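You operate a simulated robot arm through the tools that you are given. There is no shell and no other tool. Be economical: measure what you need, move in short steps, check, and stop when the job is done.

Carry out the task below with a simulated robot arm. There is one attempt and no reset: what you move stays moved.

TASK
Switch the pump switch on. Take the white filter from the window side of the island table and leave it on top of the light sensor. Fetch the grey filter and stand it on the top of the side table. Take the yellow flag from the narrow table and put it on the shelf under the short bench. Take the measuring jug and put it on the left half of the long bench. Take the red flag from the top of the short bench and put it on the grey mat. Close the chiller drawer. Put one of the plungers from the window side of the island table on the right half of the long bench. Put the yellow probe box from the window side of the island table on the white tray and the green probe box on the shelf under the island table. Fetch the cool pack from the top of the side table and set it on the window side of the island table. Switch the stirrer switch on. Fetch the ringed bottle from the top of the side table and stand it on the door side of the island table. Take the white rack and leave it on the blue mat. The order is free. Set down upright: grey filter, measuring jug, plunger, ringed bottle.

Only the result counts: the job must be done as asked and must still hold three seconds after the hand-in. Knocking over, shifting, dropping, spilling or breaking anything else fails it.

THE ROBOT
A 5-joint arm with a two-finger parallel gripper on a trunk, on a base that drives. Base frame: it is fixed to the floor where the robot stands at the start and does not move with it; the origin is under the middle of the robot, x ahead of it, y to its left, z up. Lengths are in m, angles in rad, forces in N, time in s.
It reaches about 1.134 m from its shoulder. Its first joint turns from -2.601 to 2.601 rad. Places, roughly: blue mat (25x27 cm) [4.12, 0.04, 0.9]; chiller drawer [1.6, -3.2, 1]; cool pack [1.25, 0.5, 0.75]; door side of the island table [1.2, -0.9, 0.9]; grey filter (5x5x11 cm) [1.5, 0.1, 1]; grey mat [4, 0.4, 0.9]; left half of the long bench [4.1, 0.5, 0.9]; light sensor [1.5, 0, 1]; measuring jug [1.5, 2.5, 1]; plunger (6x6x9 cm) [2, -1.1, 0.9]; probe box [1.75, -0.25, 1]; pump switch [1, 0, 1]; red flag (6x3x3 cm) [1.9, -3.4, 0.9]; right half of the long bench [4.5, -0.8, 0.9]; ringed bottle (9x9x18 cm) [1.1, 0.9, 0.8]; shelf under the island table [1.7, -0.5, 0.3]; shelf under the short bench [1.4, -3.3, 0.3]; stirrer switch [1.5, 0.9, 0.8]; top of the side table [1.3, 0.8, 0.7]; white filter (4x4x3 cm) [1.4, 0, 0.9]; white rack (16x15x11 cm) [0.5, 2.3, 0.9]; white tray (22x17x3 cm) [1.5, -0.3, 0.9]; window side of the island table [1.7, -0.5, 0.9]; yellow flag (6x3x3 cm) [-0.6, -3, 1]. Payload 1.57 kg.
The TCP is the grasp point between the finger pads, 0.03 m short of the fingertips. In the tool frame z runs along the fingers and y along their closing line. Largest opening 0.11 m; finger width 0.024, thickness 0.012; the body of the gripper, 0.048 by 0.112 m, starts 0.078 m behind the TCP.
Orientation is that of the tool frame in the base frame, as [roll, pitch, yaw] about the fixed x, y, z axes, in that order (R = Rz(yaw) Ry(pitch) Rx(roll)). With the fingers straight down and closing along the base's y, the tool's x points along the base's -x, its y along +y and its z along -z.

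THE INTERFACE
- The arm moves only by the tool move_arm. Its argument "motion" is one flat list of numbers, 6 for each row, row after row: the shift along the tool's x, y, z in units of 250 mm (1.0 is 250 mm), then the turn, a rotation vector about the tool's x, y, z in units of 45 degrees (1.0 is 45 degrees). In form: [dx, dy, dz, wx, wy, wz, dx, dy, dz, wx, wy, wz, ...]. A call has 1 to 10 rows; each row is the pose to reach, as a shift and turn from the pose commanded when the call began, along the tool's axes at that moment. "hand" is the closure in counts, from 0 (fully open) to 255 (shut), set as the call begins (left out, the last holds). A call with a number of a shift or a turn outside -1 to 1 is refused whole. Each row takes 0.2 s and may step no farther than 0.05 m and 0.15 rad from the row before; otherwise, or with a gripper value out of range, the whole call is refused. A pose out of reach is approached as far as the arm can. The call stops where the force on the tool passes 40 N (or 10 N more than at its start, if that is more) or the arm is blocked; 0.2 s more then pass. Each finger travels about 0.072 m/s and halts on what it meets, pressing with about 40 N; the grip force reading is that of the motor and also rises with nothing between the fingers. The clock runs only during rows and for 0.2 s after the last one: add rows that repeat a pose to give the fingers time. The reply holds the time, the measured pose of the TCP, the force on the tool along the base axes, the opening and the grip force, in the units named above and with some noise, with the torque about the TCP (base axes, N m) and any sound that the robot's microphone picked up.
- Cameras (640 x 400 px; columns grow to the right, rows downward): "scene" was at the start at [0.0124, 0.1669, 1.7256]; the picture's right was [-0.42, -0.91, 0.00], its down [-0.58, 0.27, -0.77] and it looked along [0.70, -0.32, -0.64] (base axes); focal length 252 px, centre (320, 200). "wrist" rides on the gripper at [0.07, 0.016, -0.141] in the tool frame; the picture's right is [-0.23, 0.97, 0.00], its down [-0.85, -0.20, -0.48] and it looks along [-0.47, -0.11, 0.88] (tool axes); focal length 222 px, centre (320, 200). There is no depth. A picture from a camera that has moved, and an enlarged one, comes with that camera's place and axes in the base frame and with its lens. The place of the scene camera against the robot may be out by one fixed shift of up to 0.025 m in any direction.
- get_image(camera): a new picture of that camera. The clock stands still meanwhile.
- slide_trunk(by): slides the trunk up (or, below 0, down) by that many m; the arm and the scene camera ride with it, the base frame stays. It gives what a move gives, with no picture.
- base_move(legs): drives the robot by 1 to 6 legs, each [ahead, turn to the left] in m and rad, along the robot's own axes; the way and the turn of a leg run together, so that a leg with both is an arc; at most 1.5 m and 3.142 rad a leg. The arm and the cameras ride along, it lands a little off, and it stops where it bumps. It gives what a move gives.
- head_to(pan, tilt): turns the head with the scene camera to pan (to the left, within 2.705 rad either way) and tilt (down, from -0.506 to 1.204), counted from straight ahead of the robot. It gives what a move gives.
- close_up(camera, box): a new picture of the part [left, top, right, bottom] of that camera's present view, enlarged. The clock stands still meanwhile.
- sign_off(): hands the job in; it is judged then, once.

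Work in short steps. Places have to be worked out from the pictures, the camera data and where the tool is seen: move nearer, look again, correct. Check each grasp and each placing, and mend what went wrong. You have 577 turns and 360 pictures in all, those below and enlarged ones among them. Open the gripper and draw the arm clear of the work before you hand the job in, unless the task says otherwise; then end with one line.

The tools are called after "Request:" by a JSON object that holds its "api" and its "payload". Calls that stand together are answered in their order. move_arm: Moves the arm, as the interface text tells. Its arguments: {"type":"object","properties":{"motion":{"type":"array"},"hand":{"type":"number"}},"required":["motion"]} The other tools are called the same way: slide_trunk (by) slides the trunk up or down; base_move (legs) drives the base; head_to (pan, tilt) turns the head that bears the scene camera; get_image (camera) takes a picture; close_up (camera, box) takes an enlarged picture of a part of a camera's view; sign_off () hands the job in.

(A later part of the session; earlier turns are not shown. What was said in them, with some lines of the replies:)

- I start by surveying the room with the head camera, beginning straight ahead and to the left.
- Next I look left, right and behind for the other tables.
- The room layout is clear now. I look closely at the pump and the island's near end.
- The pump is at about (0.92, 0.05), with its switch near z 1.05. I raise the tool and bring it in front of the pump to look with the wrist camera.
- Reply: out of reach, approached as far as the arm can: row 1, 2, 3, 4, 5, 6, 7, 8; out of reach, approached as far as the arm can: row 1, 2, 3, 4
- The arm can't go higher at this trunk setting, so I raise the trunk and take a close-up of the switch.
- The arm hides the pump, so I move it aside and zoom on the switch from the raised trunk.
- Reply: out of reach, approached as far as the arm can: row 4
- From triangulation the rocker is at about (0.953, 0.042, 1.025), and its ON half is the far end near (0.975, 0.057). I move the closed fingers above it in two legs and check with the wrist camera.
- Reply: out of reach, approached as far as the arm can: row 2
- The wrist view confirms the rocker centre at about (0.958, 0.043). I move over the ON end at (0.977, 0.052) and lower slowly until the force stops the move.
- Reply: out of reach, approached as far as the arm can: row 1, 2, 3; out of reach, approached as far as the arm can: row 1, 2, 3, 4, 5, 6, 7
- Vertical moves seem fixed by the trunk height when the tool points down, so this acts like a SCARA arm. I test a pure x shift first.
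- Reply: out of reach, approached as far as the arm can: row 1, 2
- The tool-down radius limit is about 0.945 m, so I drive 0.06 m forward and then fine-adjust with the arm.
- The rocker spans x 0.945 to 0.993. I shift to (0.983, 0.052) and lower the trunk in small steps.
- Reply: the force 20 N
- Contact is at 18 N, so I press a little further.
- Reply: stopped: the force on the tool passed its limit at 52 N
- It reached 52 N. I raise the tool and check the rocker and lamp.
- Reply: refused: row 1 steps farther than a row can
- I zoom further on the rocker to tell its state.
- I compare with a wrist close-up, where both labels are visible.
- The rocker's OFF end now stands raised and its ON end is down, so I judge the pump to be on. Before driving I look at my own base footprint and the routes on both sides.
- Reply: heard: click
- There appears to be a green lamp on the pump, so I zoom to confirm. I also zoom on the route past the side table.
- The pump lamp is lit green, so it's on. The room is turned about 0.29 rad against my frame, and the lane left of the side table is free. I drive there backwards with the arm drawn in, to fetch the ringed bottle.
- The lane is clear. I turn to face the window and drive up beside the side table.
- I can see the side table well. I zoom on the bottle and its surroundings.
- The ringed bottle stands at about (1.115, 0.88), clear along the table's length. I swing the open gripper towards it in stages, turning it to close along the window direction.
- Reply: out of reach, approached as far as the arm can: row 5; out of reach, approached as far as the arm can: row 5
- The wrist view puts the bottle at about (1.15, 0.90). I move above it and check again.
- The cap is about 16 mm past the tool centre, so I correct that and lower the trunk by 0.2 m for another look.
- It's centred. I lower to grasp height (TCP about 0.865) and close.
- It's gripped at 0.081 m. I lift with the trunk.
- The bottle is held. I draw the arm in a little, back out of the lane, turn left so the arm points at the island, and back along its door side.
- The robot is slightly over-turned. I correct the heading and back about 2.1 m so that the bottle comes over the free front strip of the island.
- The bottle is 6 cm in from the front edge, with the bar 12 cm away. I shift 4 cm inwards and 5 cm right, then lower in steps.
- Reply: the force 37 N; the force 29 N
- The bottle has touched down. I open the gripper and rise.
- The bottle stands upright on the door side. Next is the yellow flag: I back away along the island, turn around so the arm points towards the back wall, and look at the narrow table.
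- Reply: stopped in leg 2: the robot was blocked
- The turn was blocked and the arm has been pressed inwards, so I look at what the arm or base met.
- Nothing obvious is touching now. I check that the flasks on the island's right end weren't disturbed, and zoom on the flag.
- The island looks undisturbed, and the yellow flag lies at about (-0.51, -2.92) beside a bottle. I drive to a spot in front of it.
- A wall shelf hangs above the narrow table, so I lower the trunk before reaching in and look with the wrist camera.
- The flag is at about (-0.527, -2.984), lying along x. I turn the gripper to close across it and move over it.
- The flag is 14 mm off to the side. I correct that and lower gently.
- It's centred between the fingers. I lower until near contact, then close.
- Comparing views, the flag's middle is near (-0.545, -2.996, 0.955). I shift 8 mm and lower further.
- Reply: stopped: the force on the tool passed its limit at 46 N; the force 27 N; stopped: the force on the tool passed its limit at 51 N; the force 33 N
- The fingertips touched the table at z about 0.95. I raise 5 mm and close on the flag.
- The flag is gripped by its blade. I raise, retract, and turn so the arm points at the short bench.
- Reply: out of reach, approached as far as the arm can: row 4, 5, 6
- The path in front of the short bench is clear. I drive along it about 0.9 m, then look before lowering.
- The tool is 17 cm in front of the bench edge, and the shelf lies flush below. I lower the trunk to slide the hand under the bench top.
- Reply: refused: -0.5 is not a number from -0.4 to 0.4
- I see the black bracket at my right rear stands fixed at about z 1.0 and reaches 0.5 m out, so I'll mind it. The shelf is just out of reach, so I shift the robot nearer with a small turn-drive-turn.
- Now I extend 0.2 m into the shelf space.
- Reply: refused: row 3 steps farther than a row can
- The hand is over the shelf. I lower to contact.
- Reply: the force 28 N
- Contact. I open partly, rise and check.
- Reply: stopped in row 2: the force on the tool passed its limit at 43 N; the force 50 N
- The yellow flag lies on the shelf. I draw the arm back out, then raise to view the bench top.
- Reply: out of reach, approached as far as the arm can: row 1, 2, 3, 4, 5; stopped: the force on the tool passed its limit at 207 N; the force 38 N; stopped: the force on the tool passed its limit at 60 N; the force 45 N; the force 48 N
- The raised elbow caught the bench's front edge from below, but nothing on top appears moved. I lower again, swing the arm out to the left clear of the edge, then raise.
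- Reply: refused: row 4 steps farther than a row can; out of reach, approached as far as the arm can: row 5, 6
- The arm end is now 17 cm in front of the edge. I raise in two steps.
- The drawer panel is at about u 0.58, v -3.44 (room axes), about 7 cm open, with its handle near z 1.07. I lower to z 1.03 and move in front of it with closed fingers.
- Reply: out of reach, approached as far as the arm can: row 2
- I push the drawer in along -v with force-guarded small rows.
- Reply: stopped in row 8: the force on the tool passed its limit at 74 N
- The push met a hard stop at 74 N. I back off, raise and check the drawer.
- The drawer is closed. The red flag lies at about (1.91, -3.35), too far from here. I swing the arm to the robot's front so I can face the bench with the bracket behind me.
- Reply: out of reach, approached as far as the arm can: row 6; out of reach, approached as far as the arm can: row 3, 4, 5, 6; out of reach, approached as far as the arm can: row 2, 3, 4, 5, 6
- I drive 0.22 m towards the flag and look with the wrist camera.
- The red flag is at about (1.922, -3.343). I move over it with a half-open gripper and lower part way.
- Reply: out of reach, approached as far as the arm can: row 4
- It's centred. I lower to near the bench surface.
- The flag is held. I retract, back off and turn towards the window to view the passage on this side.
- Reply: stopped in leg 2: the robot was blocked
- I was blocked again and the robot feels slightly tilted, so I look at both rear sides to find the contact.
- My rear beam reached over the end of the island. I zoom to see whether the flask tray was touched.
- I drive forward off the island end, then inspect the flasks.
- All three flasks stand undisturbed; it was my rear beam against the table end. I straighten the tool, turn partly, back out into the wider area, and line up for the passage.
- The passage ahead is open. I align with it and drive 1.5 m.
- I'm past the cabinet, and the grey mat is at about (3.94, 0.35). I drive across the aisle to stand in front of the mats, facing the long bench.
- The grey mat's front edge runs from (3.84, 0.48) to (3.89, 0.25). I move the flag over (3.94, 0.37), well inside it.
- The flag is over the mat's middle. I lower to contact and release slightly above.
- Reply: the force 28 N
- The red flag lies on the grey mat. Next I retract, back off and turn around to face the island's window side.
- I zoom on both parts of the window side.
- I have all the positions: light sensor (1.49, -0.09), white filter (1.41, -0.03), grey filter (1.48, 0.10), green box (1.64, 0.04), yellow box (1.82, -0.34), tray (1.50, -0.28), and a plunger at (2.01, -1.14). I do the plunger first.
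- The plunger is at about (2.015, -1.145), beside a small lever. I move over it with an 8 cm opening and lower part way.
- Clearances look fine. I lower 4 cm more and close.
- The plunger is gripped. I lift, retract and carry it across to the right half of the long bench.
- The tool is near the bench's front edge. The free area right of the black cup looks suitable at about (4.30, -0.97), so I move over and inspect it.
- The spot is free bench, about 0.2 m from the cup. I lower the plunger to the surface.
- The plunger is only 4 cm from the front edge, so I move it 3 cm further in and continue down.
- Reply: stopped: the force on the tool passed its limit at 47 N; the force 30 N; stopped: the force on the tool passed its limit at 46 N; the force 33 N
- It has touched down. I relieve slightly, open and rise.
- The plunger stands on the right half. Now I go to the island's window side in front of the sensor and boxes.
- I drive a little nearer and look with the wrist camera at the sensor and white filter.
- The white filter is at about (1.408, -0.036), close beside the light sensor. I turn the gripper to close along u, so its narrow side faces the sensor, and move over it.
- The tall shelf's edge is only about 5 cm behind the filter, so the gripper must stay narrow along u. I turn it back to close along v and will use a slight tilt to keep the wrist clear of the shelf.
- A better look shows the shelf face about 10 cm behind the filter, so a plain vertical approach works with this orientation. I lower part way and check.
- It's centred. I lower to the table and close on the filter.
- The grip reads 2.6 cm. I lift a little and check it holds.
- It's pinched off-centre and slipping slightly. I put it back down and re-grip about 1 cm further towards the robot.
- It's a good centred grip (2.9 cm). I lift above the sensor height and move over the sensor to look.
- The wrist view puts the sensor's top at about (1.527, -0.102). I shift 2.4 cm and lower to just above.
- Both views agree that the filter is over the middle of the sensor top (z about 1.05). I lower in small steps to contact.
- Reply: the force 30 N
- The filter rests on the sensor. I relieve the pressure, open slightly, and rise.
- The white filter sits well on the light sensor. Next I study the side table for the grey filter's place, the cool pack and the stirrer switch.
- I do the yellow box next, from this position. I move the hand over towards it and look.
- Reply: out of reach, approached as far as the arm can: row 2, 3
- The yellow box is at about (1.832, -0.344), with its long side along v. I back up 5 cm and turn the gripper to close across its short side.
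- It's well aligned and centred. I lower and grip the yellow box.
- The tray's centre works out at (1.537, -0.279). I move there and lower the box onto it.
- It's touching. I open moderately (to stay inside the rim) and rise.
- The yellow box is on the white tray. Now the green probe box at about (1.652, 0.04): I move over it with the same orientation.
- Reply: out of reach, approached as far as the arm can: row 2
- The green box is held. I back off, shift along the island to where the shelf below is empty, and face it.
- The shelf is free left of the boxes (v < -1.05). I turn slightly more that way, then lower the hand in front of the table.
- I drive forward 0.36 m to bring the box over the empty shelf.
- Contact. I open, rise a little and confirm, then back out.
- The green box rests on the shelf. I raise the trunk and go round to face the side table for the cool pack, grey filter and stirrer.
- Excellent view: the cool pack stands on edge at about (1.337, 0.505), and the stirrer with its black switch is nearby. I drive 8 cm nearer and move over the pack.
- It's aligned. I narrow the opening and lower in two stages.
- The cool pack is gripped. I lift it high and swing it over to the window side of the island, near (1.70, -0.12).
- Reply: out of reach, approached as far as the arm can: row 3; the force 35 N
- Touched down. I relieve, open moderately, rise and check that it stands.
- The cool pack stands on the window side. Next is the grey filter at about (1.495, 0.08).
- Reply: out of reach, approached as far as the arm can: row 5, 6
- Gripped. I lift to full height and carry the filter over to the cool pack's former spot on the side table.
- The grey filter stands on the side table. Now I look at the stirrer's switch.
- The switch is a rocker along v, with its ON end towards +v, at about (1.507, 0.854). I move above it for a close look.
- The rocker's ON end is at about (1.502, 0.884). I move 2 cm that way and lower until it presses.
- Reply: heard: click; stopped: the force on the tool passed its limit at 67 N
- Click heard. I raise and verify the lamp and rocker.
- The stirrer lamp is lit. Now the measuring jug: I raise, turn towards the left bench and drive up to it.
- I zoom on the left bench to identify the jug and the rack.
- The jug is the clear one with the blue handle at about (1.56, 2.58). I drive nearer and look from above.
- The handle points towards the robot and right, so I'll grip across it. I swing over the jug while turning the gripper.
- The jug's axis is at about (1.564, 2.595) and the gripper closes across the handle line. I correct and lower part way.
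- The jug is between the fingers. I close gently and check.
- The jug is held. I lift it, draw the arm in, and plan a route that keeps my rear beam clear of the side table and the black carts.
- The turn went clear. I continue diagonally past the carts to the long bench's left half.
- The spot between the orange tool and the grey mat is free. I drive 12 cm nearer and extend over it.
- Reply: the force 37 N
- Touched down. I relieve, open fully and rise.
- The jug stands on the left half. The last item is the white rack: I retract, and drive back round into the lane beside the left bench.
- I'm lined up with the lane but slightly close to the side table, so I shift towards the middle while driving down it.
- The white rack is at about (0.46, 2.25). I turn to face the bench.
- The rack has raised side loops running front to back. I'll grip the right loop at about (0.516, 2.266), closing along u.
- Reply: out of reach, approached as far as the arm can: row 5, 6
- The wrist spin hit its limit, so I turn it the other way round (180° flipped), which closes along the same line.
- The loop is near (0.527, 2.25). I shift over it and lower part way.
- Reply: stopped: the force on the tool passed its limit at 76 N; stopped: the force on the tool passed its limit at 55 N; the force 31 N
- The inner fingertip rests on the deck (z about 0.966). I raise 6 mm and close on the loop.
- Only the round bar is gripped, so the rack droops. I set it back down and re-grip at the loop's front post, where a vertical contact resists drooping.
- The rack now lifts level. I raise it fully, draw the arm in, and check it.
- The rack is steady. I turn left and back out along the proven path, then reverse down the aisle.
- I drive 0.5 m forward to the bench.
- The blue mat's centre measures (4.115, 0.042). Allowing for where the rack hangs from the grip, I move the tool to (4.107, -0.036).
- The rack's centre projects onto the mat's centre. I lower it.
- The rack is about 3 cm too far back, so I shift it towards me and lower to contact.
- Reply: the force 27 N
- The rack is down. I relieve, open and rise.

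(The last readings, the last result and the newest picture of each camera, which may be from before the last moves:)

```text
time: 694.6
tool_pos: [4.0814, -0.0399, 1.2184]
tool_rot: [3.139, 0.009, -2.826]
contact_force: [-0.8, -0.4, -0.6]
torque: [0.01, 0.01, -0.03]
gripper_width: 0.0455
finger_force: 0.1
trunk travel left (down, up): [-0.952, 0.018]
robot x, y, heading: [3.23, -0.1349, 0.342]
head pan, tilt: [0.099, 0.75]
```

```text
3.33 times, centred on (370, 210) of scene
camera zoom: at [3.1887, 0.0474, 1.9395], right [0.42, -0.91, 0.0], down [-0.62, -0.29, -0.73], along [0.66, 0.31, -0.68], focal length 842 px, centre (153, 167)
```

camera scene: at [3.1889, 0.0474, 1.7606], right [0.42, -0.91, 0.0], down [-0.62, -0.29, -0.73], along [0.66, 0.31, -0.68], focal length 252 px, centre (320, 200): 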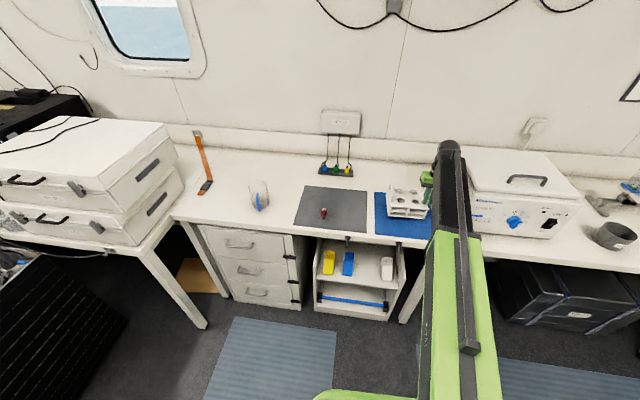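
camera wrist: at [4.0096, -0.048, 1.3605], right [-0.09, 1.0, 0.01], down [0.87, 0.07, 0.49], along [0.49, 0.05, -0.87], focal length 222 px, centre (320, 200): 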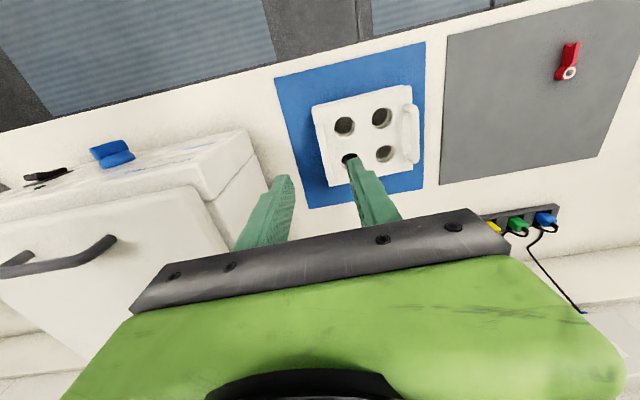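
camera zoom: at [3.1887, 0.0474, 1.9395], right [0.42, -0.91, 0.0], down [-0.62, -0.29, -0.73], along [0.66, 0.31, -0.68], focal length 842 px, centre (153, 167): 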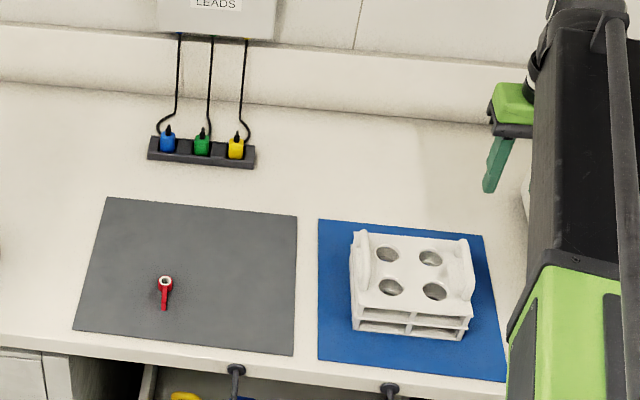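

The rack stands fully on the blue mat. I retract the arm, back away, and make a final check round the room.

Request:
{"api": "move_arm", "payload": {"motion": [0.18, 0.02, 0, 0, 0, 0, 0.36, 0.04, 0, 0, 0, 0, 0.54, 0.06, 0, 0, 0, 0, 0.72, 0.08, 0, 0, 0, 0, 0.85, 0.1, 0, 0, 0, 0], "hand": 0}}

Request:
{"api": "base_move", "payload": {"legs": [[-0.4, 0]]}}

Request:
{"api": "get_image", "payload": {"camera": "scene"}}

Request:
{"api": "head_to", "payload": {"pan": 2.6, "tilt": 0.5}}

Request:
{"api": "get_image", "payload": {"camera": "scene"}}

Request:
{"api": "close_up", "payload": {"camera": "scene", "box": [160, 130, 480, 330]}}

```text
time: 695.8
tool_pos: [3.8714, -0.0824, 1.2199]
tool_rot: [3.137, 0.013, -2.824]
contact_force: [-0.3, -0.7, 0.3]
torque: [0.0, 0.03, 0.03]
gripper_width: 0.11
finger_force: 0.1
out of reach, approached as far as the arm can: row 1, 2, 3
trunk travel left (down, up): [-0.952, 0.018]
robot x, y, heading: [3.2321, -0.1343, 0.334]
head pan, tilt: [0.099, 0.75]
```

```text
time: 698.2
tool_pos: [3.5059, -0.2129, 1.2191]
tool_rot: [3.139, 0.013, -2.829]
contact_force: [0.1, 0.1, 0.2]
torque: [0.02, -0.02, -0.02]
gripper_width: 0.1096
finger_force: 0.1
trunk travel left (down, up): [-0.952, 0.018]
robot x, y, heading: [2.8653, -0.2643, 0.341]
head pan, tilt: [0.099, 0.75]
```

```text
120 pictures are left
camera scene: at [2.8213, -0.0821, 1.9395], right [0.42, -0.91, 0.0], down [-0.62, -0.29, -0.73], along [0.66, 0.31, -0.68], focal length 252 px, centre (320, 200)
```

scene: 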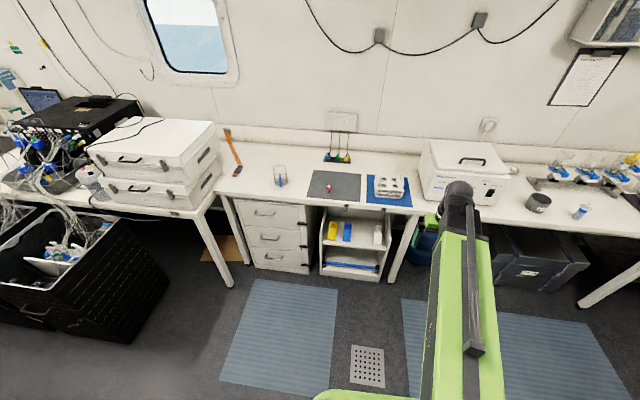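

```text
time: 700.5
tool_pos: [3.5083, -0.2127, 1.2199]
tool_rot: [3.14, 0.009, -2.829]
contact_force: [-0.1, 0.8, 0.2]
torque: [0.0, 0.01, 0.01]
gripper_width: 0.11
finger_force: 0.1
trunk travel left (down, up): [-0.952, 0.018]
robot x, y, heading: [2.8653, -0.2663, 0.34]
head pan, tilt: [2.601, 0.499]
```

```text
119 pictures are left
camera scene: at [2.6587, -0.0983, 1.9615], right [0.2, 0.98, 0.0], down [0.47, -0.1, -0.88], along [-0.86, 0.18, -0.48], focal length 252 px, centre (320, 200)
```

scene: 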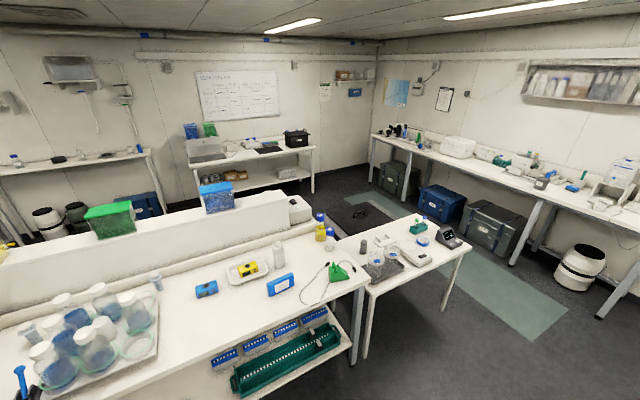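

```text
2.00 times, centred on (320, 230) of scene
camera zoom: at [2.6587, -0.0983, 1.9615], right [0.2, 0.98, 0.0], down [0.47, -0.1, -0.88], along [-0.86, 0.18, -0.48], focal length 505 px, centre (320, 140)
```

zoom: 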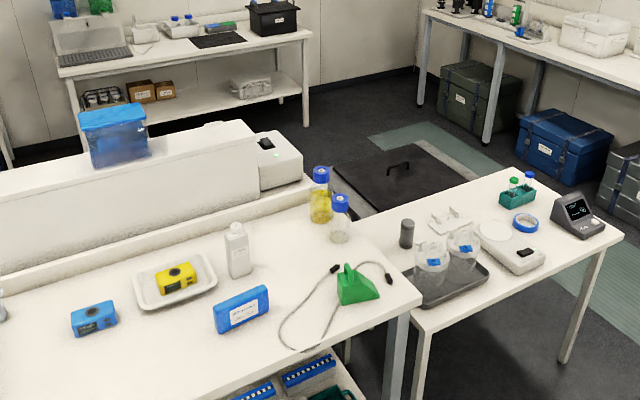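

Everything is in place: both lamps are lit, and all items are set down where asked with the arm clear. I hand the job in.

Request:
{"api": "sign_off", "payload": {}}

```text
The job is handed in.
```

All the tasks are done and I have handed the job in. The robot bumped furniture three times on the way. One was a hard hit from below on the short bench's front edge, and one was the rear beam pressing on the island's end by the flasks. Nothing looked moved when I checked afterwards.
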